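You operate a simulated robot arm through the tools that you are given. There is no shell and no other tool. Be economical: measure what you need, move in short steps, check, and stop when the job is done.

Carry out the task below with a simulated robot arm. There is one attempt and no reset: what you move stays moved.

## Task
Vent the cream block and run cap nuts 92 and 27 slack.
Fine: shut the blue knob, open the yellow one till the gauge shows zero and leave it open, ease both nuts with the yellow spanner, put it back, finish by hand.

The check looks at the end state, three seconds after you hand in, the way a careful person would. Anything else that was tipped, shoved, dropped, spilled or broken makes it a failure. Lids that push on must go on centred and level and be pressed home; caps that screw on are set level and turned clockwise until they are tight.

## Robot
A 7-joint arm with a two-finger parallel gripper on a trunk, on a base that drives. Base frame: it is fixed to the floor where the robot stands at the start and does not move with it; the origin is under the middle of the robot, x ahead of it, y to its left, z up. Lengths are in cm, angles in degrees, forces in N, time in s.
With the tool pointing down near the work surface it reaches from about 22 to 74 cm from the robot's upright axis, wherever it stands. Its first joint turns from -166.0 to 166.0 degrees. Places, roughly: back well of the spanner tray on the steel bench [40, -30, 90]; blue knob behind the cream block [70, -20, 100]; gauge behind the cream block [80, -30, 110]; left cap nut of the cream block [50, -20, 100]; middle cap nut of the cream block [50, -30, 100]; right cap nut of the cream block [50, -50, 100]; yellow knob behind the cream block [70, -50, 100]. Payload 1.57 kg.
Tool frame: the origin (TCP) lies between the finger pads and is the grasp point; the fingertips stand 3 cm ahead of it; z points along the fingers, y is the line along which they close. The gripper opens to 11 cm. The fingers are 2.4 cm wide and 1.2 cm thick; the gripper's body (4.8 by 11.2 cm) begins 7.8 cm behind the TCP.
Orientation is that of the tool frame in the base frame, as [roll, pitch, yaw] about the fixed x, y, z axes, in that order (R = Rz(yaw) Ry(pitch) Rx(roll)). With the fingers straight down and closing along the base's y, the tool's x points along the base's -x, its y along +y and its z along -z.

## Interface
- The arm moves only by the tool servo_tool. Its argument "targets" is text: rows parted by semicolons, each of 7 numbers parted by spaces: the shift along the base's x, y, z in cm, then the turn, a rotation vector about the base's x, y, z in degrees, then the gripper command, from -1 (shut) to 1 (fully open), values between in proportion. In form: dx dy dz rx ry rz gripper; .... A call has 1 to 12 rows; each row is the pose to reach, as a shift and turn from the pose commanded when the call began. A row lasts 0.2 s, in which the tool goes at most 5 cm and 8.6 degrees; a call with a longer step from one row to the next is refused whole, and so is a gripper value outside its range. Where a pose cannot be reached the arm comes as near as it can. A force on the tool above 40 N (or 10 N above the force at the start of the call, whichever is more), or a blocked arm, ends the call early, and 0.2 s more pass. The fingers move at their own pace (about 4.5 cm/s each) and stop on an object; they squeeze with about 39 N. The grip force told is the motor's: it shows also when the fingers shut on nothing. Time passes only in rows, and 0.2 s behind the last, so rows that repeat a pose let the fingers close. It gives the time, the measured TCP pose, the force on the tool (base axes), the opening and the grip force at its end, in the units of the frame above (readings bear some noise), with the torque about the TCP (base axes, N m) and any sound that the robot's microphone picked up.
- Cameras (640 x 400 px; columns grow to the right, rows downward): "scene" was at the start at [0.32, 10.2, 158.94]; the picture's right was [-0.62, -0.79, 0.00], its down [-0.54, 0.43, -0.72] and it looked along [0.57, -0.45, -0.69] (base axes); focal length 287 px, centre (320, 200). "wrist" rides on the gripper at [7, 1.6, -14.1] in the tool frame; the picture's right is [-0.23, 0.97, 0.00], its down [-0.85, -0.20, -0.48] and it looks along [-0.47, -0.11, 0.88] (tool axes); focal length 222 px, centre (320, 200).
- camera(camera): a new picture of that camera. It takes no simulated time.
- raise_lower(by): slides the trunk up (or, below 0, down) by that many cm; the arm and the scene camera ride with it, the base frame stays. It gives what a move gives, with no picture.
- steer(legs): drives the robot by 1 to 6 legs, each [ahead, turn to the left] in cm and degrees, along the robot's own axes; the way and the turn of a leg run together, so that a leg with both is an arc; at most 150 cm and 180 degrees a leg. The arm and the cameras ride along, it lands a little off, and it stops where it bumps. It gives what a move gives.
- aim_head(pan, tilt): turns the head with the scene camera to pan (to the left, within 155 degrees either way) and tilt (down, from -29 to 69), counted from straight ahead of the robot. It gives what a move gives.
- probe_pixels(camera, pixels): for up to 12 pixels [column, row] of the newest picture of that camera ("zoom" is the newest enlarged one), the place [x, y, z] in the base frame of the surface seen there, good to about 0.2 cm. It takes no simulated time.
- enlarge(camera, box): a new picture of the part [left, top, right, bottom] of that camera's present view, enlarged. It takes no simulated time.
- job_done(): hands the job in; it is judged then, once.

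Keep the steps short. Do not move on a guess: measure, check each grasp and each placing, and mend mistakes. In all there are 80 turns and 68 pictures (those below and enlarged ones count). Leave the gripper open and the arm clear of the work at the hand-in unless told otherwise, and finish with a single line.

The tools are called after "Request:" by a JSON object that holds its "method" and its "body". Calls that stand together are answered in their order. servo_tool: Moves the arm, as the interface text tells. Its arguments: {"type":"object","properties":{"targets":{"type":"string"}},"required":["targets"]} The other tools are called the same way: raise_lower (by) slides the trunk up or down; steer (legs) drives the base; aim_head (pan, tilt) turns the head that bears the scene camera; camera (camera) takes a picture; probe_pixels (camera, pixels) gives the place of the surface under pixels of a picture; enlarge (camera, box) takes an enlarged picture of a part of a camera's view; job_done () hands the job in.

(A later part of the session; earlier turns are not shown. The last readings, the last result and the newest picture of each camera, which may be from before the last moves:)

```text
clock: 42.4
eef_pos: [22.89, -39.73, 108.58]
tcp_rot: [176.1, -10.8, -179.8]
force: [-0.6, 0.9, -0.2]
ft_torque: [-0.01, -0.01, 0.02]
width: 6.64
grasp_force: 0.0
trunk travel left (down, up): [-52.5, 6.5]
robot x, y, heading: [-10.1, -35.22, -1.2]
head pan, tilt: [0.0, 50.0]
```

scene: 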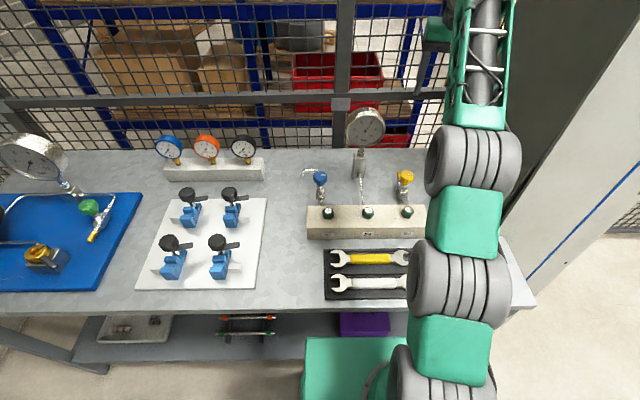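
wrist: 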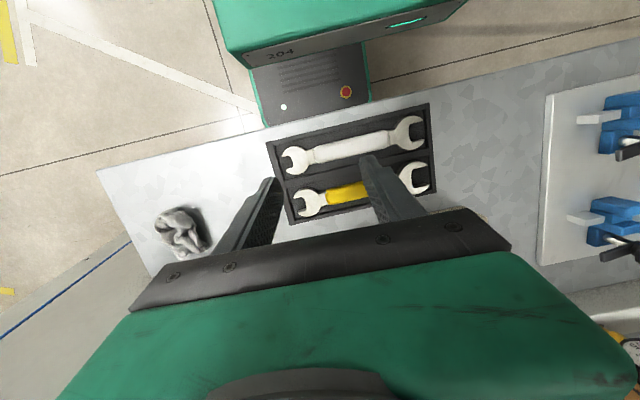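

Backed off. I'll straighten the tool and move to (34, -36, 108) for a clean view of tray and nuts.

Request:
{"method": "servo_tool", "body": {"targets": "2 1 0 -1.3 -3.6 0 0.2; 5 2 0 -2.6 -7.2 0 0.2; 8 3 0 -3.9 -10.8 0 0.2; 11 4 0 -3.9 -10.8 0 0.2; 11 4 0 -3.9 -10.8 0 0.2"}}

Request:
{"method": "camera", "body": {"camera": "wrist"}}

```text
clock: 43.1
eef_pos: [27.63, -43.75, 106.66]
tcp_rot: [178.8, -5.2, 168.7]
force: [-0.4, 0.2, 0.3]
ft_torque: [0.01, -0.01, 0.0]
width: 6.58
grasp_force: 0.0
trunk travel left (down, up): [-52.5, 6.5]
robot x, y, heading: [-9.27, -35.62, -0.9]
head pan, tilt: [0.0, 50.0]
stopped in row 3: the arm was blocked; the commanded pose is now the measured one
```

```text
30 pictures are left
```

wrist: 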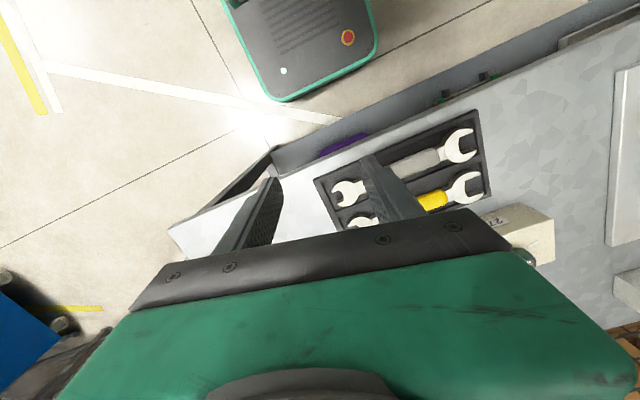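

Blocked again, since the arm is still tightly folded. I'll move straight out in +x first without any turning.

Request:
{"method": "servo_tool", "body": {"targets": "3 1 1 0 0 0 0.2; 6 2 2 0 0 0 0.2; 10 3 3 0 0 0 0.2; 14 4 3 0 0 0 0.2; 18 5 3 0 0 0 0.2; 18 5 3 0 0 0 0.2"}}

```text
clock: 44.5
eef_pos: [45.66, -38.72, 110.52]
tcp_rot: [178.8, -4.7, 168.5]
force: [0.6, 1.3, 0.3]
ft_torque: [0.02, -0.01, 0.01]
width: 6.62
grasp_force: 0.0
trunk travel left (down, up): [-52.5, 6.5]
robot x, y, heading: [-9.9, -35.55, -1.1]
head pan, tilt: [0.0, 50.0]
```

Clear now. I'll straighten the tool fully to yaw 180 and look.

Request:
{"method": "servo_tool", "body": {"targets": "0 1 0 -0.7 -1.5 4 0.2; 0 2 0 -1.4 -3 8 0.2; 0 2 0 -2.1 -4.4 11.5 0.2; 0 2 0 -2.1 -4.4 11.5 0.2"}}

Request:
{"method": "camera", "body": {"camera": "wrist"}}

```text
clock: 45.5
eef_pos: [45.7, -36.69, 110.44]
tcp_rot: [-179.5, -0.2, -179.9]
force: [0.2, 0.2, -0.3]
ft_torque: [0.02, -0.02, 0.03]
width: 6.61
grasp_force: 0.1
trunk travel left (down, up): [-52.5, 6.5]
robot x, y, heading: [-9.93, -35.46, -1.1]
head pan, tilt: [0.0, 50.0]
```

```text
29 pictures are left
```

wrist: 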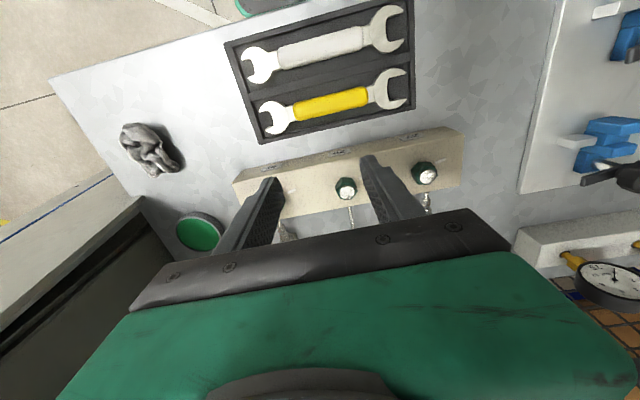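

I'll zoom on the yellow spanner and the nuts to measure jaw openings and nut flats.

Request:
{"method": "enlarge", "body": {"camera": "wrist", "box": [250, 60, 450, 200]}}

```text
2.86 times, centred on (350, 130) of wrist
```

zoom: 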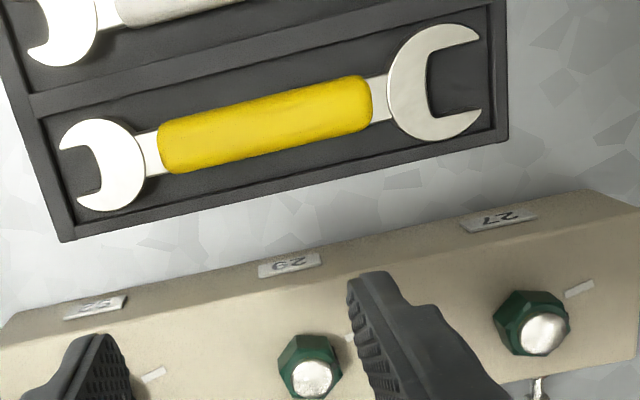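

Request:
{"method": "probe_pixels", "body": {"camera": "zoom", "pixels": [[68, 147], [84, 197], [472, 40], [474, 114], [122, 162], [400, 80], [160, 148], [370, 100], [265, 125], [265, 98], [275, 150], [100, 130]]}}

Request:
{"method": "probe_pixels", "body": {"camera": "zoom", "pixels": [[280, 365], [310, 340], [340, 352], [495, 320], [525, 293], [567, 302], [525, 352], [545, 330], [580, 288], [600, 230], [440, 260], [500, 337]]}}

```text
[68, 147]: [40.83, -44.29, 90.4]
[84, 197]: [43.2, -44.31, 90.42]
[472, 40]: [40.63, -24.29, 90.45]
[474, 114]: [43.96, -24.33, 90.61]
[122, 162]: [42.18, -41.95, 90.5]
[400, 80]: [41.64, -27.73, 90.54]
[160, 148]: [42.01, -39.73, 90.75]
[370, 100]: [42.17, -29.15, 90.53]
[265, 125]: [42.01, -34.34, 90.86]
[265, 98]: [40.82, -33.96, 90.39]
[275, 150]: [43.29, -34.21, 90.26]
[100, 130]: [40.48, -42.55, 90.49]
```

```text
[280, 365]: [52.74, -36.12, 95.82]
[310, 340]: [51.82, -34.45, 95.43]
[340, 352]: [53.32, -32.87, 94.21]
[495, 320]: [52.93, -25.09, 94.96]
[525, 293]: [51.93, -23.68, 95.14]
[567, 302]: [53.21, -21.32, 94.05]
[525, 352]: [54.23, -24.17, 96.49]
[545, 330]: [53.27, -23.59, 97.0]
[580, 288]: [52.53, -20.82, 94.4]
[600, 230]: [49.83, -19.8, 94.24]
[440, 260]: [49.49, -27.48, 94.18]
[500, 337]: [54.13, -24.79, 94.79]
```

The +y jaw opens about 3 cm and the -y jaw about 2. The nuts measure close to 2.8–3 across flats, so the +y end fits. I need each nut's hex angle, so I'll move to a viewpoint over the block.

Request:
{"method": "servo_tool", "body": {"targets": "4 1 2 0 0 0 0.2; 8 2 4 0 0 0 0.2; 12 2.5 6 0 0 0 0.2; 13 2.5 6 0 0 0 0.2"}}

Request:
{"method": "enlarge", "body": {"camera": "wrist", "box": [180, 50, 380, 175]}}

```text
clock: 46.5
eef_pos: [58.74, -34.21, 116.37]
tcp_rot: [-179.5, -0.2, -179.9]
force: [-0.6, 0.1, 0.2]
ft_torque: [0.01, -0.02, 0.01]
width: 6.59
grasp_force: 0.0
out of reach, approached as far as the arm can: row 2
trunk travel left (down, up): [-52.5, 6.5]
robot x, y, heading: [-9.87, -35.36, -1.0]
head pan, tilt: [0.0, 50.0]
```

```text
3.20 times, centred on (280, 112) of wrist
```

zoom: 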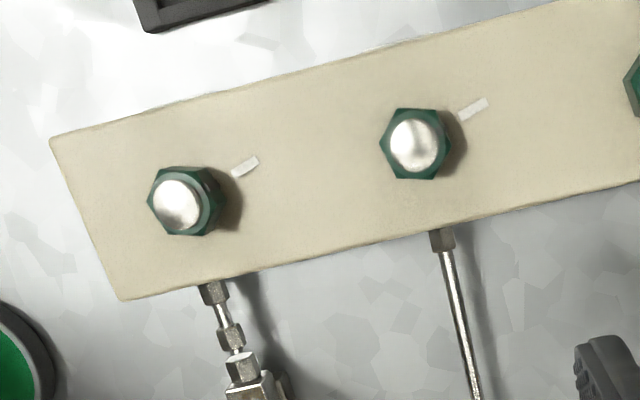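

I'll zoom tightly on nut 92 (wrist pixel 237,112) and nut 27 (near 383,77).

Request:
{"method": "enlarge", "body": {"camera": "wrist", "box": [217, 97, 265, 127]}}

Request:
{"method": "probe_pixels", "body": {"camera": "zoom", "pixels": [[270, 200], [60, 200], [130, 80], [400, 100], [390, 330], [200, 330]]}}

Request:
{"method": "enlarge", "body": {"camera": "wrist", "box": [363, 62, 411, 92]}}

```text
13.33 times, centred on (241, 112) of wrist
```

zoom: 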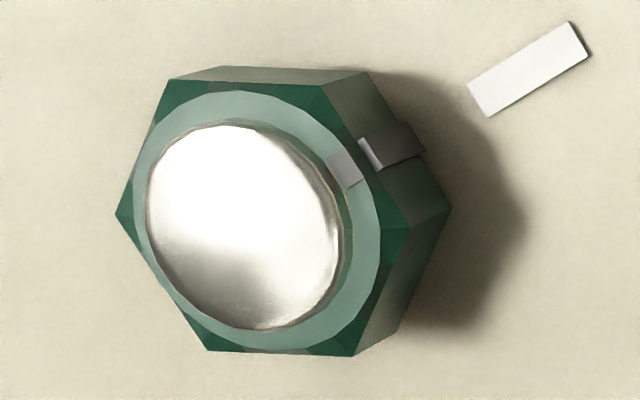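

```text
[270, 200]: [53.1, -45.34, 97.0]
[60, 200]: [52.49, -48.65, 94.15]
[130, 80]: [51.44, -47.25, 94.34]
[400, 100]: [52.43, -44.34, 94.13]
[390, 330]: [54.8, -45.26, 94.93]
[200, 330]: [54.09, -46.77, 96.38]
```

```text
13.33 times, centred on (387, 77) of wrist
```

zoom: 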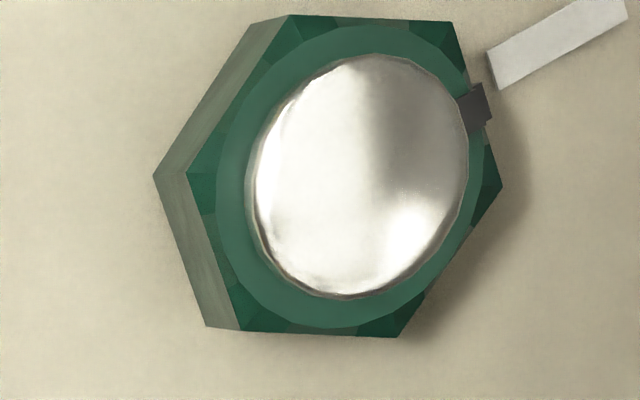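

Both nuts have flats at about 15° to the x axis and are about 2.75 cm across flats. Each has a grey index mark lined up with the white tick. I'll probe nut 27 in this zoom for its centre and heights.

Request:
{"method": "probe_pixels", "body": {"camera": "zoom", "pixels": [[345, 178], [225, 130], [460, 250], [320, 320], [400, 35], [170, 180], [80, 180], [560, 200], [290, 30], [400, 325]]}}

```text
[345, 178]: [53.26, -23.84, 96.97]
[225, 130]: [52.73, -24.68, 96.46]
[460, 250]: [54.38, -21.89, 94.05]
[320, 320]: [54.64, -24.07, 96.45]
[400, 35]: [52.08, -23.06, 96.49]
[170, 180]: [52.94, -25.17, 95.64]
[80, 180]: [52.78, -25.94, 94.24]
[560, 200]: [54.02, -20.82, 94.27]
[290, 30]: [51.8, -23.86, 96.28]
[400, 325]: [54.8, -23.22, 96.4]
```

Nut 27 is centred near (53.3, -23.6) and nut 92 near (53.3, -45.65). Hex z runs from 94.2 to 96.45. If I grip the spanner with the tool x axis towards +y (yaw 90), the +y jaw will later be in the wrist view. I'll go above the tray and turn to yaw 90.

Request:
{"method": "servo_tool", "body": {"targets": "-1.4 0 0 0 0 -7.5 0.2; -2.8 0 -0.5 0 0 -15 0.2; -4.2 0 -1 0 0 -22.5 0.2; -5.6 0 -1.5 0 0 -30 0.2; -7 0 -2 0 0 -37.5 0.2; -8.4 0 -3 0 0 -45 0.2; -9.8 0 -4 0 0 -52.5 0.2; -11.2 0 -5 0 0 -60 0.2; -12.6 0 -6 0 0 -67.5 0.2; -14 0 -7 0 0 -75 0.2; -15.4 0 -9 0 0 -82.5 0.2; -16.7 -0.2 -11 0 0 -90 0.2"}}

Request:
{"method": "camera", "body": {"camera": "wrist"}}

```text
clock: 49.1
eef_pos: [41.94, -34.39, 105.55]
tcp_rot: [-179.6, -0.2, 89.9]
force: [0.4, 0.4, -0.2]
ft_torque: [-0.03, 0.0, 0.02]
width: 6.58
grasp_force: 0.0
trunk travel left (down, up): [-52.5, 6.5]
robot x, y, heading: [-9.81, -35.66, -0.7]
head pan, tilt: [0.0, 50.0]
```

```text
24 pictures are left
```

wrist: 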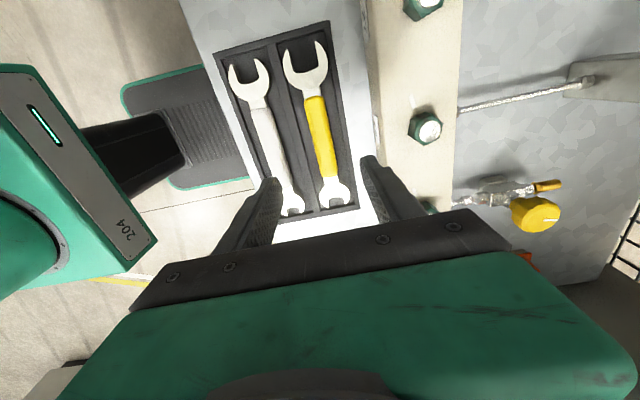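

Good view. I'll probe the handle and the tray rib and rim, to set finger height and opening.

Request:
{"method": "probe_pixels", "body": {"camera": "wrist", "pixels": [[290, 130], [296, 150], [335, 90], [345, 120], [306, 135], [332, 130], [319, 135], [315, 105], [325, 165], [319, 55], [262, 100], [272, 125]]}}

Request:
{"method": "enlarge", "body": {"camera": "wrist", "box": [230, 30, 390, 220]}}

```text
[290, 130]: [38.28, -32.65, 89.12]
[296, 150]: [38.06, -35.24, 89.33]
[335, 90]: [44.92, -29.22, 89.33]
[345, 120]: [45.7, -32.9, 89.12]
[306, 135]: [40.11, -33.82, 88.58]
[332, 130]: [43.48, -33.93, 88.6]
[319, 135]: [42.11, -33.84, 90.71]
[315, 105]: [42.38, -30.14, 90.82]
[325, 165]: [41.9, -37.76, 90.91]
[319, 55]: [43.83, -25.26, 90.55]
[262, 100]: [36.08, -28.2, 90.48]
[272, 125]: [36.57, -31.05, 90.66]
```

```text
2.11 times, centred on (310, 125) of wrist
```

zoom: 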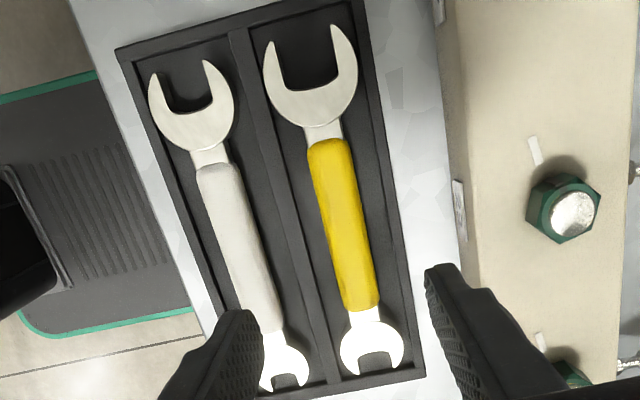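

The rib at x of about 38.7 and the rim at 45.3 stand up to z 89.3. The well floor is 88.6, the handle is 2.4 wide and its top is at 90.8. I'll set the opening to 3.4, descend at (42.0, -37) to z 91.9 and grip a bit behind the middle for leverage.

Request:
{"method": "servo_tool", "body": {"targets": "0.1 -2.6 -2 0 0 0 -0.38; 0.1 -2.6 -6 0 0 0 -0.38; 0.1 -2.6 -9 0 0 0 -0.38; 0.1 -2.6 -11 0 0 0 -0.38; 0.1 -2.6 -12.5 0 0 0 -0.38; 0.1 -2.6 -13.6 0 0 0 -0.38; 0.1 -2.6 -13.6 0 0 0 -0.38; 0.1 -2.6 -13.6 0 0 0 -1; 0.1 -2.6 -13.6 0 0 0 -1; 0.1 -2.6 -13.6 0 0 0 -1"}}

```text
clock: 51.3
eef_pos: [42.31, -37.19, 91.92]
tcp_rot: [-179.9, -0.1, 90.1]
force: [11.8, 0.2, 18.2]
ft_torque: [0.02, -0.44, 0.2]
width: 2.55
grasp_force: 37.3
trunk travel left (down, up): [-52.5, 6.5]
robot x, y, heading: [-9.78, -35.7, -1.0]
head pan, tilt: [0.0, 50.0]
```

Gripped at 2.55 cm. I'll lift straight up 8 cm and look.

Request:
{"method": "servo_tool", "body": {"targets": "0 0 1 0 0 0 -1; 0 0 3 0 0 0 -1; 0 0 6 0 0 0 -1; 0 0 10 0 0 0 -1; 0 0 10 0 0 0 -1"}}

Request:
{"method": "camera", "body": {"camera": "wrist"}}

```text
clock: 52.5
eef_pos: [42.16, -37.1, 101.79]
tcp_rot: [-179.6, -0.1, 90.0]
force: [-0.1, 0.3, -2.0]
ft_torque: [-0.06, -0.01, -0.01]
width: 2.53
grasp_force: 36.6
trunk travel left (down, up): [-52.5, 6.5]
robot x, y, heading: [-9.63, -35.49, -0.9]
head pan, tilt: [0.0, 50.0]
```

```text
22 pictures are left
```

wrist: 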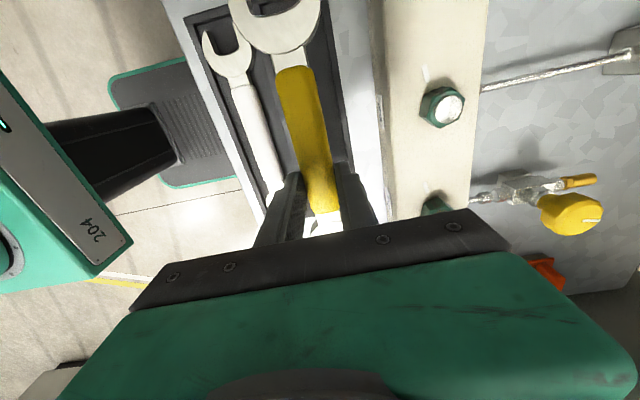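

The spanner is held (2 N). I'll probe the head and handle to get the jaw's position relative to the TCP and the levelness.

Request:
{"method": "probe_pixels", "body": {"camera": "wrist", "pixels": [[237, 6], [314, 6], [272, 14], [276, 20], [280, 40], [290, 58], [300, 90], [310, 130], [318, 170], [240, 20], [315, 20], [275, 16]]}}

```text
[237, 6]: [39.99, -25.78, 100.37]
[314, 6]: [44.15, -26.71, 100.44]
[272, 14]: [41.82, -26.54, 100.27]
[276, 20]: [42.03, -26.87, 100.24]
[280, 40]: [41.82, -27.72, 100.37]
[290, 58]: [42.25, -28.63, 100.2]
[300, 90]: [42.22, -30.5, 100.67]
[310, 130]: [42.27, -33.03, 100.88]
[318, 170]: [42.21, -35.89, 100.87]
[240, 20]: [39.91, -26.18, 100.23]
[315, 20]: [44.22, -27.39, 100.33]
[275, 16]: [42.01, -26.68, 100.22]
```

The throat is about 10.7 cm ahead of the TCP, and the head spans 1.45 to 2.95 below it and is level. A seated nut should sit about 12.2 cm from the TCP. I'll swing the spanner cw to yaw 14 at a safe height, to a stand-off in front of nut 92.

Request:
{"method": "servo_tool", "body": {"targets": "0 -1 2 0 0 -7.5 -1; -0.5 -2.5 3 0 0 -15 -1; -1 -4 3 0 0 -22.5 -1; -1.5 -5.5 3 0 0 -30 -1; -2 -7 3 0 0 -37.5 -1; -2.5 -8.5 3 0 0 -45 -1; -3 -10 3 0 0 -52.5 -1; -3.5 -11.5 3 0 0 -60 -1; -4 -12.5 3 0 0 -67.5 -1; -4.4 -12.6 3 0 0 -75.6 -1; -4.4 -12.6 3 0 0 -75.6 -1"}}

Request:
{"method": "camera", "body": {"camera": "wrist"}}

```text
clock: 54.9
eef_pos: [37.74, -49.5, 104.69]
tcp_rot: [-179.5, -0.1, 14.2]
force: [-0.3, -0.5, -2.9]
ft_torque: [-0.01, 0.03, -0.03]
width: 2.54
grasp_force: 37.3
trunk travel left (down, up): [-52.5, 6.5]
robot x, y, heading: [-9.71, -35.37, -0.9]
head pan, tilt: [0.0, 50.0]
```

```text
21 pictures are left
```

wrist: 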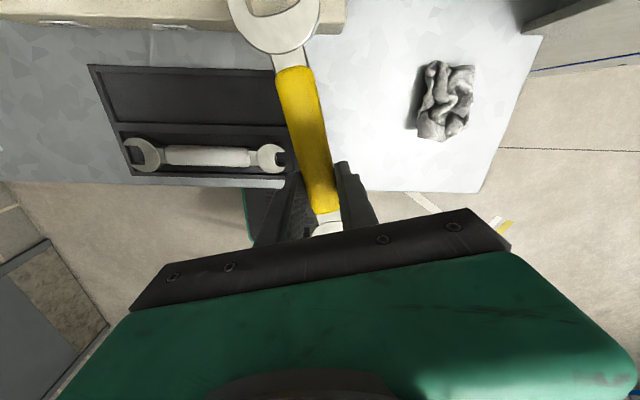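

The swing worked. I'll lower to z 97.5 with the jaw still about 1.5 cm short of the nut, then check from the scene camera.

Request:
{"method": "servo_tool", "body": {"targets": "-0.5 0 -3 0 0 0 -1; -0.5 0 -6 0 0 0 -1; -0.5 0 -7.2 0 0 0 -1; -0.5 0 -7.2 0 0 0 -1"}}

Request:
{"method": "camera", "body": {"camera": "scene"}}

```text
clock: 55.9
eef_pos: [37.1, -49.78, 97.47]
tcp_rot: [-179.6, -0.2, 14.4]
force: [-0.4, -0.1, -2.1]
ft_torque: [-0.03, 0.07, 0.01]
width: 2.56
grasp_force: 37.3
trunk travel left (down, up): [-52.5, 6.5]
robot x, y, heading: [-10.15, -35.73, -1.2]
head pan, tilt: [0.0, 50.0]
```

```text
20 pictures are left
```

scene: 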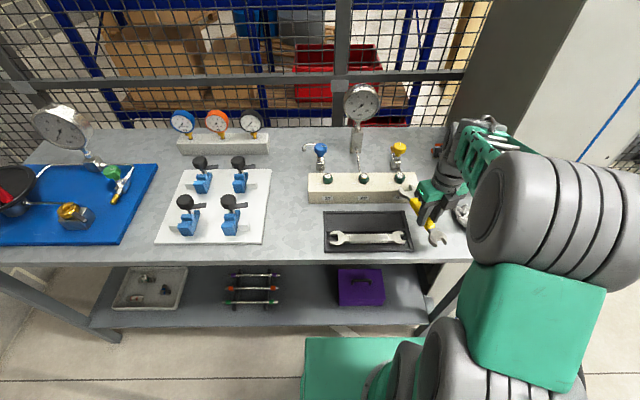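

Nut 92 is visible at (400,178) beside the hand. I'll zoom there.

Request:
{"method": "enlarge", "body": {"camera": "scene", "box": [375, 160, 455, 210]}}

```text
8.00 times, centred on (415, 185) of scene
```

zoom: 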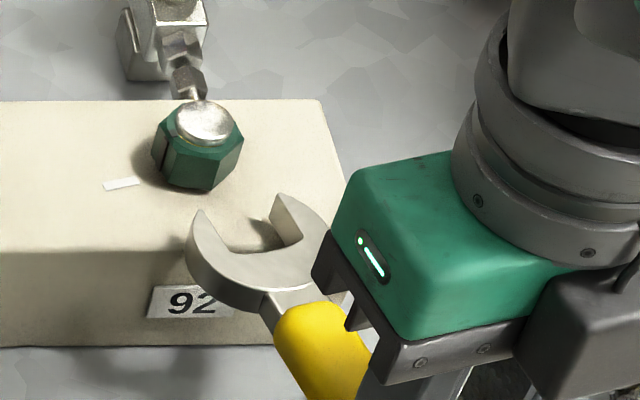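

A very good view. I'll probe the jaw tips, throat and nut in this one frame.

Request:
{"method": "probe_pixels", "body": {"camera": "zoom", "pixels": [[199, 216], [282, 200], [235, 262], [204, 120], [205, 156], [172, 142], [238, 135], [200, 180], [235, 250], [300, 345], [195, 240], [310, 230]]}}

```text
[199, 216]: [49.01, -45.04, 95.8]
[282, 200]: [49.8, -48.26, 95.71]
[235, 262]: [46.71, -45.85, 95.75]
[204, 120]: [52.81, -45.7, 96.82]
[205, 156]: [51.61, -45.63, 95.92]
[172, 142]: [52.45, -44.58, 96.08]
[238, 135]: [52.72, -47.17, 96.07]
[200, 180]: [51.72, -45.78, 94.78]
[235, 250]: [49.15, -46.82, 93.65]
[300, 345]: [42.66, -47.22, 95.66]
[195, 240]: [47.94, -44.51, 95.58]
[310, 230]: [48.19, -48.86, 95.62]
```

The jaw midpoint (49.4, -46.65) lines up with the nut (52.8, -45.75) along 14.7°. I'll slide in about 4.1 cm in small steps.

Request:
{"method": "servo_tool", "body": {"targets": "1 0.26 0 0 0 0 -1; 2 0.52 0 0 0 0 -1; 2.7 0.7 0 0 0 0 -1; 3.3 0.86 0 0 0 0 -1; 3.7 0.97 0 0 0 0 -1; 4 1.05 0 0 0 0 -1; 4 1.05 0 0 0 0 -1"}}

Request:
{"method": "enlarge", "body": {"camera": "scene", "box": [375, 160, 455, 210]}}

```text
clock: 57.5
eef_pos: [41.22, -48.73, 97.51]
tcp_rot: [-179.6, -0.2, 14.4]
force: [-0.3, -0.7, -2.2]
ft_torque: [-0.06, 0.07, -0.06]
width: 2.54
grasp_force: 37.3
trunk travel left (down, up): [-52.5, 6.5]
robot x, y, heading: [-9.57, -35.69, -0.9]
head pan, tilt: [0.0, 50.0]
```

```text
8.00 times, centred on (415, 185) of scene
```

zoom: 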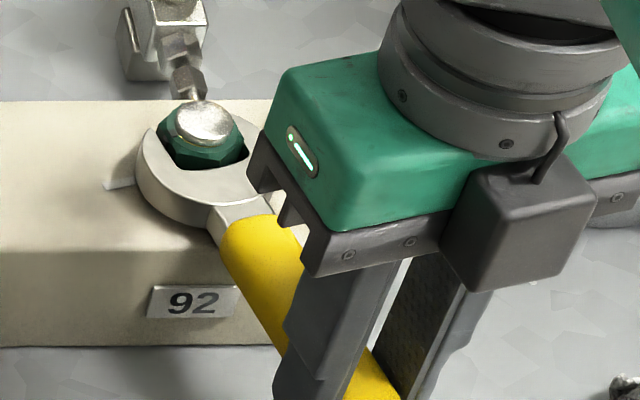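

The jaw is around the nut with no side force. I'll swing ccw about the nut (arm arc of radius 12.5), first up to 30°.

Request:
{"method": "servo_tool", "body": {"targets": "0.31 -1.04 0 0 0 5 -1; 0.72 -2.05 0 0 0 10 -1; 1.21 -3.02 0 0 0 15 -1; 1.78 -3.95 0 0 0 20 -1; 2.43 -4.82 0 0 0 25 -1; 3.16 -5.63 0 0 0 30 -1; 3.16 -5.63 0 0 0 30 -1"}}

Request:
{"method": "enlarge", "body": {"camera": "scene", "box": [375, 160, 455, 210]}}

```text
clock: 59.1
eef_pos: [44.27, -54.28, 97.57]
tcp_rot: [-179.5, -0.1, 44.6]
force: [-2.0, 4.8, -4.2]
ft_torque: [-0.15, 0.17, -0.01]
width: 2.56
grasp_force: 37.2
trunk travel left (down, up): [-52.5, 6.5]
robot x, y, heading: [-9.79, -35.65, -0.8]
head pan, tilt: [0.0, 50.0]
```

```text
8.00 times, centred on (415, 185) of scene
```

zoom: 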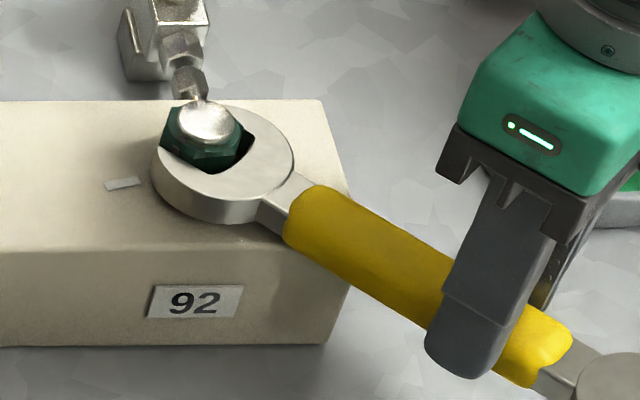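

Force is only about 5 N, so the nut has let go. I'll continue another 20°, then check the nut's mark.

Request:
{"method": "servo_tool", "body": {"targets": "0.79 -0.74 0.1 0 0 5 -1; 1.65 -1.41 0.1 0 0 10 -1; 2.56 -2.01 0.1 0 0 15 -1; 3.51 -2.52 0.1 0 0 20 -1; 3.51 -2.52 0.1 0 0 20 -1"}}

Request:
{"method": "enlarge", "body": {"camera": "scene", "box": [375, 160, 455, 210]}}

```text
clock: 60.3
eef_pos: [47.8, -56.75, 97.62]
tcp_rot: [-179.6, -0.1, 64.5]
force: [-8.6, -0.6, -6.8]
ft_torque: [-0.6, 0.41, 0.33]
width: 2.52
grasp_force: 36.3
trunk travel left (down, up): [-52.5, 6.5]
robot x, y, heading: [-9.79, -35.42, -1.1]
head pan, tilt: [0.0, 50.0]
```

```text
8.00 times, centred on (415, 185) of scene
```

zoom: 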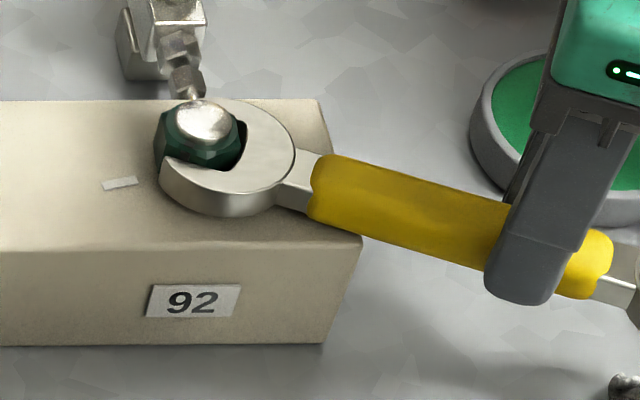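

Nut 92 is eased. I'll lift the spanner straight off, then carry it to the stand-off in front of nut 27 at yaw 14.4.

Request:
{"method": "servo_tool", "body": {"targets": "0 0 1.5 0 0 0 -1; 0 0 3.5 0 0 0 -1; 0 0 6 0 0 0 -1; -1.34 3.63 6 0 0 -6.3 -1; -2.68 7.25 6 0 0 -12.5 -1; -4 10.9 6 0 0 -18.8 -1; -5.35 14.5 6 0 0 -25 -1; -6.7 18.1 6 0 0 -31.3 -1; -8 21.8 6 0 0 -37.6 -1; -9.4 25.4 6 0 0 -43.8 -1; -10.7 29 6 0 0 -50.1 -1; -10.7 29 6 0 0 -50.1 -1"}}

Request:
{"method": "enlarge", "body": {"camera": "scene", "box": [295, 150, 435, 240]}}

```text
clock: 61.4
eef_pos: [46.35, -54.02, 104.69]
tcp_rot: [179.1, -0.2, 55.2]
force: [-3.1, -10.5, 2.9]
ft_torque: [-0.66, -0.02, -0.7]
width: 2.63
grasp_force: 36.9
trunk travel left (down, up): [-52.5, 6.5]
robot x, y, heading: [-9.73, -35.71, -2.0]
head pan, tilt: [0.0, 50.0]
stopped in row 5: the force on the tool passed its limit at 48 N (the readings are from after the stop); the commanded pose is now the measured one
```

```text
4.44 times, centred on (365, 195) of scene
```

zoom: 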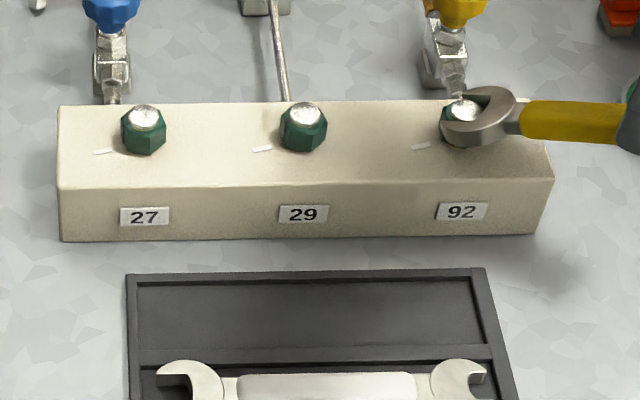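

The spanner jammed on the nut while lifting and has tilted in the grip. I'll zoom and probe before doing anything else.

Request:
{"method": "enlarge", "body": {"camera": "scene", "box": [375, 145, 471, 205]}}

Request:
{"method": "probe_pixels", "body": {"camera": "zoom", "pixels": [[140, 200], [190, 130], [220, 170], [260, 190], [300, 190], [380, 190], [430, 195], [120, 175], [155, 165]]}}

Request:
{"method": "camera", "body": {"camera": "wrist"}}

```text
6.67 times, centred on (423, 175) of scene
```

zoom: 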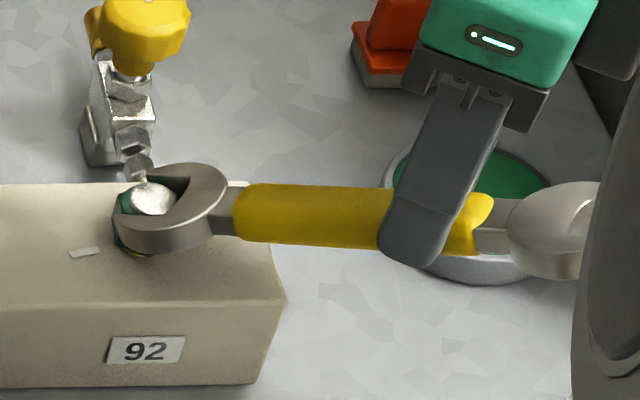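

```text
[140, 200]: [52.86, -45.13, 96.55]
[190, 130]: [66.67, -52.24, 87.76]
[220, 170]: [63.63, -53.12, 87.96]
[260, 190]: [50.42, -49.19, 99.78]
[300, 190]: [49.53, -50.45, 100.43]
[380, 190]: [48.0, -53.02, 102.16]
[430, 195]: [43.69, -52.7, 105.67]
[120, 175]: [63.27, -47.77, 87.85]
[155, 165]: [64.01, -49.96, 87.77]
```

```text
13 pictures are left
```

wrist: 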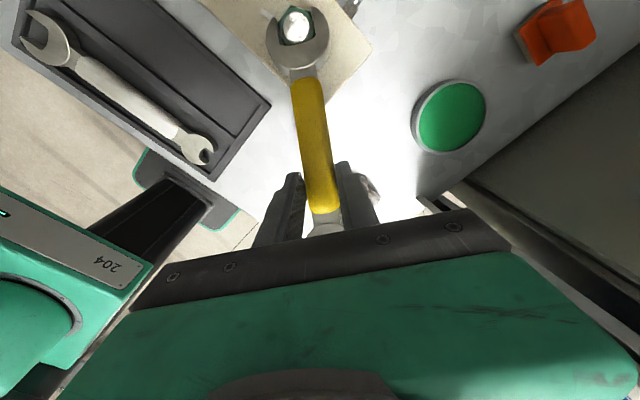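

The spanner head is still on the nut and the handle is pitched about 28° in the grip. I'll reverse the motion, lowering the hand along the arc about the nut so it levels again.

Request:
{"method": "servo_tool", "body": {"targets": "-0.3 -0.35 -1.3 0 0 -1 -1; -0.55 -0.65 -2.6 0 0 -2 -1; -0.75 -0.9 -3.8 0 0 -3 -1; -0.9 -1.1 -4.9 0 0 -4 -1; -1 -1.2 -6 0 0 -5 -1; -1 -1.25 -7 0 0 -5 -1; -1 -1.25 -7 0 0 -5 -1"}}

Request:
{"method": "enlarge", "body": {"camera": "scene", "box": [375, 145, 471, 205]}}

```text
clock: 63.0
eef_pos: [45.47, -54.97, 97.36]
tcp_rot: [179.3, -0.2, 50.8]
force: [4.8, 0.6, 9.0]
ft_torque: [1.07, -0.79, -0.27]
width: 2.54
grasp_force: 36.8
trunk travel left (down, up): [-52.5, 6.5]
robot x, y, heading: [-9.52, -35.51, -1.5]
head pan, tilt: [0.0, 50.0]
```

```text
6.67 times, centred on (423, 175) of scene
```

zoom: 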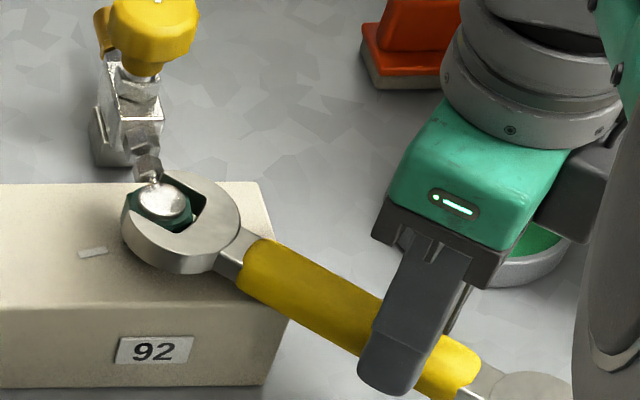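

It looks level again. I'll verify with probes along the handle and head.

Request:
{"method": "probe_pixels", "body": {"camera": "zoom", "pixels": [[150, 245], [215, 225], [235, 240], [280, 280], [340, 315], [440, 370], [180, 255], [205, 190], [165, 200]]}}

```text
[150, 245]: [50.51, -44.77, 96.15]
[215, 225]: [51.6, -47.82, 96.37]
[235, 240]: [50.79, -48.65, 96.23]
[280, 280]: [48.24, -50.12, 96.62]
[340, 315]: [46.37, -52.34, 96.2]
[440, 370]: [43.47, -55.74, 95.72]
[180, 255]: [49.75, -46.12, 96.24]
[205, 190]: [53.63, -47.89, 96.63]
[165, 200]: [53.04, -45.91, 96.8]
```

There is only about 4° head-up tilt. I'll raise 0.3 and slide out horizontally along the spanner's own axis (50°), then lift once clear.

Request:
{"method": "servo_tool", "body": {"targets": "0 0 0.3 0 0 0 -1; -0.5 -0.6 0.3 0 0 0 -1; -1.1 -1.3 0.3 0 0 0 -1; -1.8 -2.1 0.3 0 0 0 -1; -2.5 -2.9 0.3 0 0 0 -1; -3.1 -3.7 0.4 0 0 0 -1; -3.1 -3.7 3 0 0 0 -1; -3.1 -3.7 6 0 0 0 -1; -3.1 -3.7 6 0 0 0 -1"}}

Request:
{"method": "camera", "body": {"camera": "wrist"}}

```text
clock: 65.0
eef_pos: [42.45, -58.77, 103.69]
tcp_rot: [179.3, -0.2, 50.5]
force: [0.7, -0.2, -1.9]
ft_torque: [-0.02, 0.06, 0.0]
width: 2.57
grasp_force: 37.1
trunk travel left (down, up): [-52.5, 6.5]
robot x, y, heading: [-9.65, -35.9, -1.4]
head pan, tilt: [0.0, 50.0]
```

```text
11 pictures are left
```

wrist: 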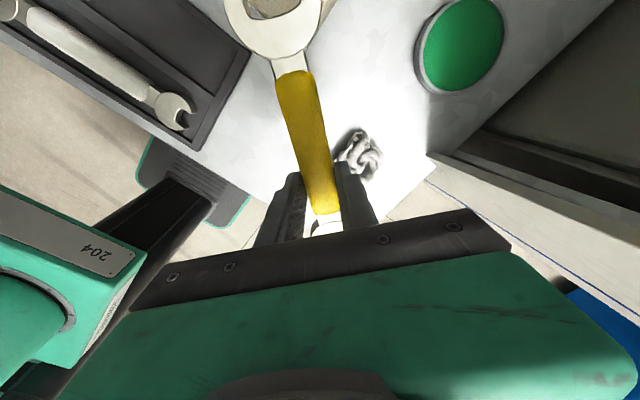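

The spanner is free. I'll probe for its present tilt and jaw position.

Request:
{"method": "probe_pixels", "body": {"camera": "wrist", "pixels": [[238, 20], [314, 15], [285, 60], [278, 45], [277, 27], [298, 90], [306, 130], [316, 170], [275, 20]]}}

```text
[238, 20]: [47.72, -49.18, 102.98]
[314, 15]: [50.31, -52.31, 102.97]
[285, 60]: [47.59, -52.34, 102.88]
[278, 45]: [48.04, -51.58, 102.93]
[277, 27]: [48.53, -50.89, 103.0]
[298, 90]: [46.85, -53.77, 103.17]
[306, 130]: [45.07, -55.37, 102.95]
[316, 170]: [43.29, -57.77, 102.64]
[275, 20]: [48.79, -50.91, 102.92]
```

The head is about 5° up in the grip. I'll level it with the wrist later. First I'll carry it over to the stand-off of nut 27 at yaw 14.4.

Request:
{"method": "servo_tool", "body": {"targets": "-0.67 3.88 0.5 0 0 -4.5 -1; -1.34 7.76 1 0 0 -9 -1; -2 11.64 1 0 0 -13.5 -1; -2.68 15.52 1 0 0 -18 -1; -3.35 19.4 1 0 0 -22.5 -1; -4 23.28 1 0 0 -27 -1; -4.7 27.16 1 0 0 -31.5 -1; -5.35 31.04 1 0 0 -36.1 -1; -5.35 31.04 1 0 0 -36.1 -1"}}

Request:
{"method": "servo_tool", "body": {"targets": "0 0 0 -0.6 2.4 0 -1; 0 0 0 -1.26 4.84 0 -1; 0 0 -3 -1.26 4.84 0 -1; 0 0 -6 -1.26 4.84 0 -1; 0 0 -7.1 -1.26 4.84 0 -1; 0 0 -7.1 -1.26 4.84 0 -1"}}

Request:
{"method": "enlarge", "body": {"camera": "scene", "box": [297, 157, 377, 207]}}

```text
clock: 67.0
eef_pos: [37.74, -28.05, 105.09]
tcp_rot: [179.0, -0.2, 14.8]
force: [3.1, 0.7, -1.0]
ft_torque: [-0.04, 0.26, 0.03]
width: 2.54
grasp_force: 36.5
out of reach, approached as far as the arm can: row 8, 9
trunk travel left (down, up): [-52.5, 6.5]
robot x, y, heading: [-9.27, -35.82, -1.8]
head pan, tilt: [0.0, 50.0]
```

```text
clock: 68.4
eef_pos: [37.43, -28.04, 97.72]
tcp_rot: [179.0, 4.7, 14.5]
force: [-0.5, -0.8, -1.7]
ft_torque: [0.01, 0.05, 0.01]
width: 2.56
grasp_force: 36.2
trunk travel left (down, up): [-52.5, 6.5]
robot x, y, heading: [-10.16, -35.58, -1.5]
head pan, tilt: [0.0, 50.0]
```

```text
8.00 times, centred on (337, 182) of scene
```

zoom: 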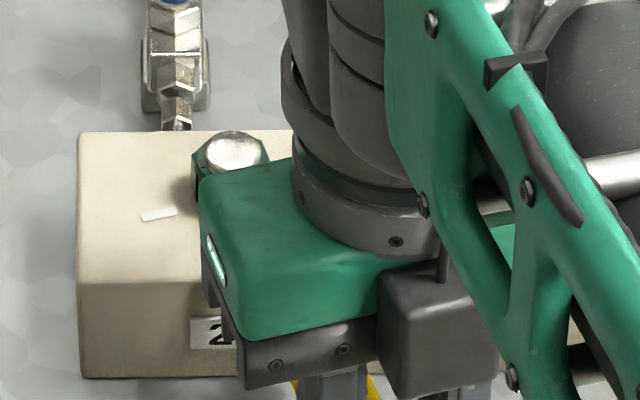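

The hand hides this jaw, so I'll use the offsets that worked on nut 92, corrected for the small slip. That means shifting y by +0.32, lowering 0.15 and sliding (4.2, 1.1) while watching the force.

Request:
{"method": "servo_tool", "body": {"targets": "0 0.32 -0.15 0 0 0 -1; 1 0.58 -0.15 0 0 0 -1; 1.8 0.79 -0.15 0 0 0 -1; 2.5 0.97 -0.15 0 0 0 -1; 3.1 1.13 -0.15 0 0 0 -1; 3.6 1.26 -0.15 0 0 0 -1; 4 1.36 -0.15 0 0 0 -1; 4.2 1.42 -0.15 0 0 0 -1; 4.2 1.42 -0.15 0 0 0 -1"}}

```text
clock: 69.8
eef_pos: [40.49, -26.89, 97.51]
tcp_rot: [179.2, 5.9, 14.5]
force: [0.4, 1.9, -3.1]
ft_torque: [-0.07, 0.13, 0.05]
width: 2.58
grasp_force: 36.4
trunk travel left (down, up): [-52.5, 6.5]
robot x, y, heading: [-9.92, -35.66, -1.3]
head pan, tilt: [0.0, 50.0]
stopped in row 6: the force on the tool passed its limit at 43 N (the readings are from after the stop); the commanded pose is now the measured one
```

It stopped at 43 N with the tips at the nut's corners. The residual force pushes the tool to +y, so I'll back out 1 cm, shift 0.2 towards +y and try again.

Request:
{"method": "servo_tool", "body": {"targets": "-0.5 -0.13 0 0 0 0 -1; -1 -0.26 0 0 0 0 -1; -1.05 -0.04 0 0 -1 0 -1; -0.6 0.08 0 0 -1 0 -1; -0.2 0.18 0 0 -1 0 -1; 0.2 0.29 0 0 -1 0 -1; 0.6 0.39 0 0 -1 0 -1; 0.9 0.47 0 0 -1 0 -1; 1.1 0.52 0 0 -1 0 -1; 1.1 0.52 0 0 -1 0 -1"}}

```text
clock: 72.0
eef_pos: [41.49, -26.62, 97.59]
tcp_rot: [179.0, 4.8, 14.4]
force: [-0.3, -0.7, -2.8]
ft_torque: [-0.01, 0.04, 0.0]
width: 2.53
grasp_force: 36.5
trunk travel left (down, up): [-52.5, 6.5]
robot x, y, heading: [-9.6, -35.92, -1.4]
head pan, tilt: [0.0, 50.0]
```

It slid in with no force. Now I'll swing ccw 30° about nut 27 and read the force.

Request:
{"method": "servo_tool", "body": {"targets": "0.31 -1.02 0 0 0 5 -1; 0.71 -2 0 0 0 10 -1; 1.19 -2.95 0 0 0 15 -1; 1.76 -3.86 0 0 0 20 -1; 2.4 -4.71 0 0 0 25 -1; 3.11 -5.5 0 0 0 30 -1; 3.11 -5.5 0 0 0 30 -1"}}

Request:
{"method": "enlarge", "body": {"camera": "scene", "box": [300, 155, 396, 215]}}

```text
clock: 73.5
eef_pos: [44.57, -31.94, 97.73]
tcp_rot: [179.0, 4.7, 44.5]
force: [1.4, 1.9, -4.1]
ft_torque: [0.05, 0.36, -0.42]
width: 2.54
grasp_force: 37.2
trunk travel left (down, up): [-52.5, 6.5]
robot x, y, heading: [-9.63, -35.82, -1.5]
head pan, tilt: [0.0, 50.0]
```

```text
6.67 times, centred on (348, 185) of scene
```

zoom: 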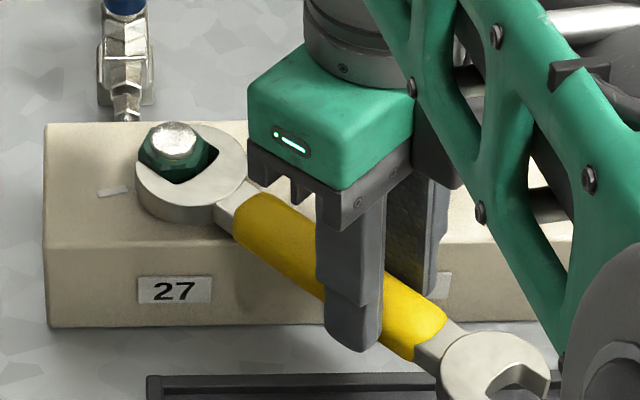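

Nut 27 is seated in the jaw and turning with it. I'll go 10° more, back off 4° to free the flats, slide out along the spanner axis, then lift.

Request:
{"method": "servo_tool", "body": {"targets": "0.77 -0.72 0 0 0 5 -1; 1.61 -1.38 0 0 0 10 -1; 1.61 -1.38 0 0 0 10 -1; 0.95 -0.85 0 0 0 6 -1; 0.5 -1.4 0 0 0 6 -1; 0 -2 0 0 0 6 -1; -0.5 -2.6 0 0 0 6 -1; -1.1 -3.3 0 0 0 6 -1; -1.72 -4.1 0 0 0 6 -1; -1.72 -4.1 3 0 0 6 -1; -1.72 -4.1 7 0 0 6 -1; -1.72 -4.1 7 0 0 6 -1"}}

Request:
{"method": "camera", "body": {"camera": "wrist"}}

```text
clock: 76.2
eef_pos: [42.87, -36.12, 104.58]
tcp_rot: [179.0, 4.7, 50.3]
force: [0.3, -0.9, -2.0]
ft_torque: [-0.05, 0.02, 0.01]
width: 2.55
grasp_force: 36.6
trunk travel left (down, up): [-52.5, 6.5]
robot x, y, heading: [-9.8, -35.7, -1.9]
head pan, tilt: [0.0, 50.0]
```

```text
8 pictures are left
```

wrist: 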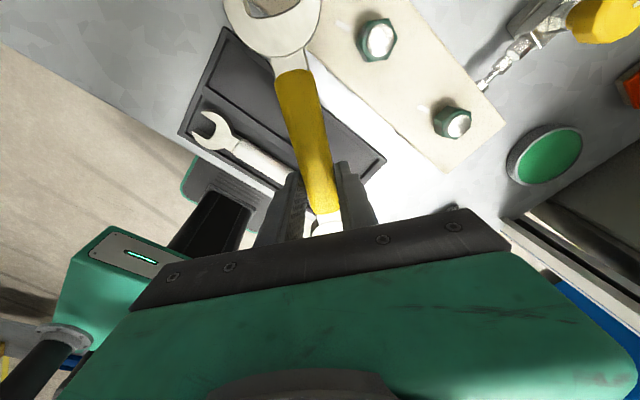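

The spanner is free. I'll probe it for tilt and jaw offset before putting it back.

Request:
{"method": "probe_pixels", "body": {"camera": "wrist", "pixels": [[236, 15], [314, 15], [272, 15], [274, 24], [285, 60], [298, 90], [306, 130], [316, 170], [312, 100], [220, 35], [375, 160], [235, 45]]}}

```text
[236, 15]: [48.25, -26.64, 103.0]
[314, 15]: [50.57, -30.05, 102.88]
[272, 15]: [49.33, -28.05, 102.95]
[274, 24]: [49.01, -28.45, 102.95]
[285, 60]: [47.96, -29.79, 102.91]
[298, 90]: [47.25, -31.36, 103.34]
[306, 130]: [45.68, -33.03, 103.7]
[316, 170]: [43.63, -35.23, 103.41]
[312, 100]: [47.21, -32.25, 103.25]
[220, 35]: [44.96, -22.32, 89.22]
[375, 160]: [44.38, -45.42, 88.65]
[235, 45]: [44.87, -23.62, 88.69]
```

It is level and the throat is 10.45 cm ahead of the TCP. I'll turn to yaw 90 above the well and descend to just above the floor at (42.15, -36.85).

Request:
{"method": "servo_tool", "body": {"targets": "-0.3 -0.3 0 0 0 8 -1; -0.5 -0.5 0 0 0 16 -1; -0.72 -0.73 0 0 0 24 -1; -0.72 -0.73 0 0 0 32 -1; -0.72 -0.73 0 0 0 39.7 -1; -0.72 -0.73 -4 0 0 39.7 -1; -0.72 -0.73 -8 0 0 39.7 -1; -0.72 -0.73 -10 0 0 39.7 -1; -0.72 -0.73 -10 0 0 39.7 -1"}}

Request:
{"method": "camera", "body": {"camera": "wrist"}}

```text
clock: 78.2
eef_pos: [42.15, -36.78, 94.48]
tcp_rot: [178.9, 4.7, 90.0]
force: [1.1, -0.5, -1.9]
ft_torque: [-0.03, 0.03, 0.02]
width: 2.53
grasp_force: 36.7
trunk travel left (down, up): [-52.5, 6.5]
robot x, y, heading: [-9.68, -35.7, -1.6]
head pan, tilt: [0.0, 50.0]
```

```text
7 pictures are left
```

wrist: 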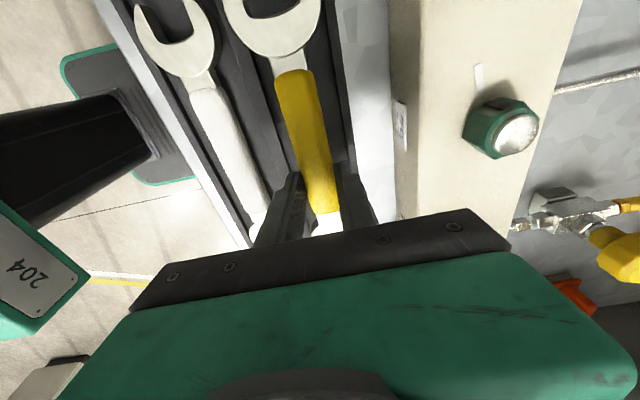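

It is lined up over the back well. I'll lower to z 92.05, open slightly and rise straight up.

Request:
{"method": "servo_tool", "body": {"targets": "0 0 -1 0 0 0 -1; 0 0 -2 0 0 0 -1; 0 0 -2.4 0 0 0 -1; 0 0 -2.4 0 0 0 -0.4; 0 0 -2.4 0 0 0 -0.4; 0 0 -1.4 0 0 0 -0.38; 0 0 1 0 0 0 -0.38; 0 0 5 0 0 0 -0.38; 0 0 10 0 0 0 -0.38; 0 0 10 0 0 0 -0.38"}}

Request:
{"method": "camera", "body": {"camera": "wrist"}}

```text
clock: 80.3
eef_pos: [41.92, -36.88, 104.53]
tcp_rot: [179.0, 4.7, 90.0]
force: [0.3, 0.6, -0.9]
ft_torque: [0.02, -0.01, -0.01]
width: 3.41
grasp_force: 0.0
trunk travel left (down, up): [-52.5, 6.5]
robot x, y, heading: [-9.56, -35.49, -1.2]
head pan, tilt: [0.0, 50.0]
```

```text
6 pictures are left
```

wrist: 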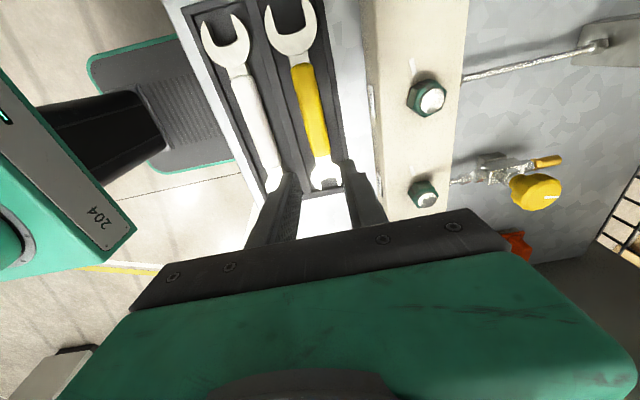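

The spanner lies back in its well. I'll confirm that with probes, then straighten the tool and go above nut 92 with the fingers at yaw 55, which matches its present flats.

Request:
{"method": "probe_pixels", "body": {"camera": "wrist", "pixels": [[290, 45], [306, 90], [318, 140], [325, 175], [270, 15], [312, 12], [424, 193], [412, 190], [424, 180]]}}

Request:
{"method": "servo_tool", "body": {"targets": "3 -2 1 1.2 0.3 0 -0.3; 6 -4 1 2.4 0.5 0 -0.24; 9 -6.5 1 3.6 0.8 0 -0.24; 11.4 -8.8 1 4.7 1 0 -0.24; 11.4 -8.8 1 4.7 1 0 -0.24"}}

Request:
{"method": "servo_tool", "body": {"targets": "0 0 0 0 0 -7 -0.24; 0 0 0 0 0 -14 -0.24; 0 0 0 0 0 -21 -0.24; 0 0 0 0 0 -28 -0.24; 0 0 0 0 0 -35 -0.24; 0 0 0 0 0 -35 -0.24"}}

Request:
{"method": "camera", "body": {"camera": "wrist"}}

```text
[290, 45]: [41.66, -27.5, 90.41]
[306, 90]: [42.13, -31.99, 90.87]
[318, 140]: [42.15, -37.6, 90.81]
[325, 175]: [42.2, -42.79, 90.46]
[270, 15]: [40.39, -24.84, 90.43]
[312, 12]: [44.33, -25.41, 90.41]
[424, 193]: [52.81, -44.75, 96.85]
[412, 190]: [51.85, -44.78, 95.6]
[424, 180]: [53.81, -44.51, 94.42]
```

```text
clock: 81.5
eef_pos: [53.29, -45.58, 105.77]
tcp_rot: [180.0, 0.0, 90.1]
force: [0.8, -1.1, -0.7]
ft_torque: [0.03, 0.02, 0.03]
width: 4.18
grasp_force: 0.1
trunk travel left (down, up): [-52.5, 6.5]
robot x, y, heading: [-9.62, -35.47, -1.4]
head pan, tilt: [0.0, 50.0]
```

```text
clock: 83.0
eef_pos: [53.53, -45.71, 105.7]
tcp_rot: [-180.0, 0.0, 55.0]
force: [0.0, 0.2, -0.1]
ft_torque: [0.0, -0.02, -0.02]
width: 4.2
grasp_force: 0.1
trunk travel left (down, up): [-52.5, 6.5]
robot x, y, heading: [-9.98, -35.82, -1.5]
head pan, tilt: [0.0, 50.0]
```

```text
5 pictures are left
```

wrist: 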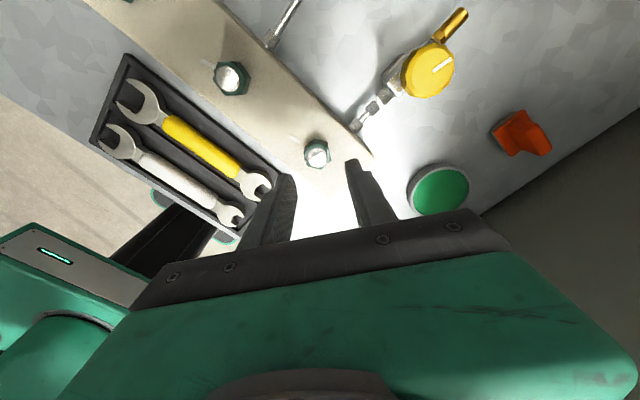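

The spanner is level in its well at its old place. Nut 92 is at pixel (316,152), between the fingers. I'll probe it.

Request:
{"method": "probe_pixels", "body": {"camera": "wrist", "pixels": [[316, 153], [306, 153], [328, 155], [316, 141], [318, 166], [322, 142], [308, 163], [340, 175]]}}

```text
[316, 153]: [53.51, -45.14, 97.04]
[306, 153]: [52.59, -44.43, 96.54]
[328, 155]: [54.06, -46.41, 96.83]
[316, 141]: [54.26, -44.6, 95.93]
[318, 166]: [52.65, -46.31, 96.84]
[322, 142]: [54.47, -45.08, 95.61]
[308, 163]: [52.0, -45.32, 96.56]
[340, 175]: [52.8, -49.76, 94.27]
```

The nut's centre is (53.4, -45.45) and it has already risen about 0.3 cm. I'll descend to z 97.8 and close on it.

Request:
{"method": "servo_tool", "body": {"targets": "-0.1 0.22 -4 0 0 0 -0.24; -0.1 0.22 -7 0 0 0 -0.24; -0.1 0.22 -7.9 0 0 0 -0.24; -0.1 0.22 -7.9 0 0 0 -1; -0.1 0.22 -7.9 0 0 0 -1; -0.1 0.22 -7.9 0 0 0 -1"}}

```text
clock: 84.3
eef_pos: [53.44, -45.33, 97.7]
tcp_rot: [-179.9, 0.1, 55.3]
force: [-10.1, 6.4, -0.8]
ft_torque: [0.07, 0.16, 0.16]
width: 2.8
grasp_force: 33.2
trunk travel left (down, up): [-52.5, 6.5]
robot x, y, heading: [-9.47, -35.67, -1.4]
head pan, tilt: [0.0, 50.0]
```

The grip is on the flats at 2.80 cm. I'll spin ccw 88° and watch the torque.

Request:
{"method": "servo_tool", "body": {"targets": "0 0 0 0 0 8 -1; 0 0 0 0 0 16 -1; 0 0 0 0 0 24 -1; 0 0 0 0 0 32 -1; 0 0 0 0 0 40 -1; 0 0 0 0 0 48 -1; 0 0 0 0 0 56 -1; 0 0 0 0 0 64 -1; 0 0 0 0 0 72 -1; 0 0 0 0 0 80 -1; 0 0 0 0 0 88 -1"}}

Request:
{"method": "servo_tool", "body": {"targets": "0 0 0 0 0 8 -1; 0 0 0 0 0 16 -1; 0 0 0 0 0 24 -1; 0 0 0 0 0 32 -1; 0 0 0 0 0 40 -1; 0 0 0 0 0 48 -1; 0 0 0 0 0 56 -1; 0 0 0 0 0 64 -1"}}

```text
clock: 86.8
eef_pos: [53.18, -45.65, 97.86]
tcp_rot: [179.9, 0.0, 143.1]
force: [-23.2, -11.1, -4.0]
ft_torque: [-0.76, 0.42, -0.8]
width: 2.83
grasp_force: 38.2
trunk travel left (down, up): [-52.5, 6.5]
robot x, y, heading: [-9.77, -35.94, -1.6]
head pan, tilt: [0.0, 50.0]
```

```text
clock: 88.5
eef_pos: [53.53, -45.43, 97.91]
tcp_rot: [-179.9, 0.1, -152.6]
force: [2.1, -7.5, 4.5]
ft_torque: [0.35, -0.23, -0.04]
width: 3.03
grasp_force: 40.2
trunk travel left (down, up): [-52.5, 6.5]
robot x, y, heading: [-9.58, -35.62, -1.6]
head pan, tilt: [0.0, 50.0]
```

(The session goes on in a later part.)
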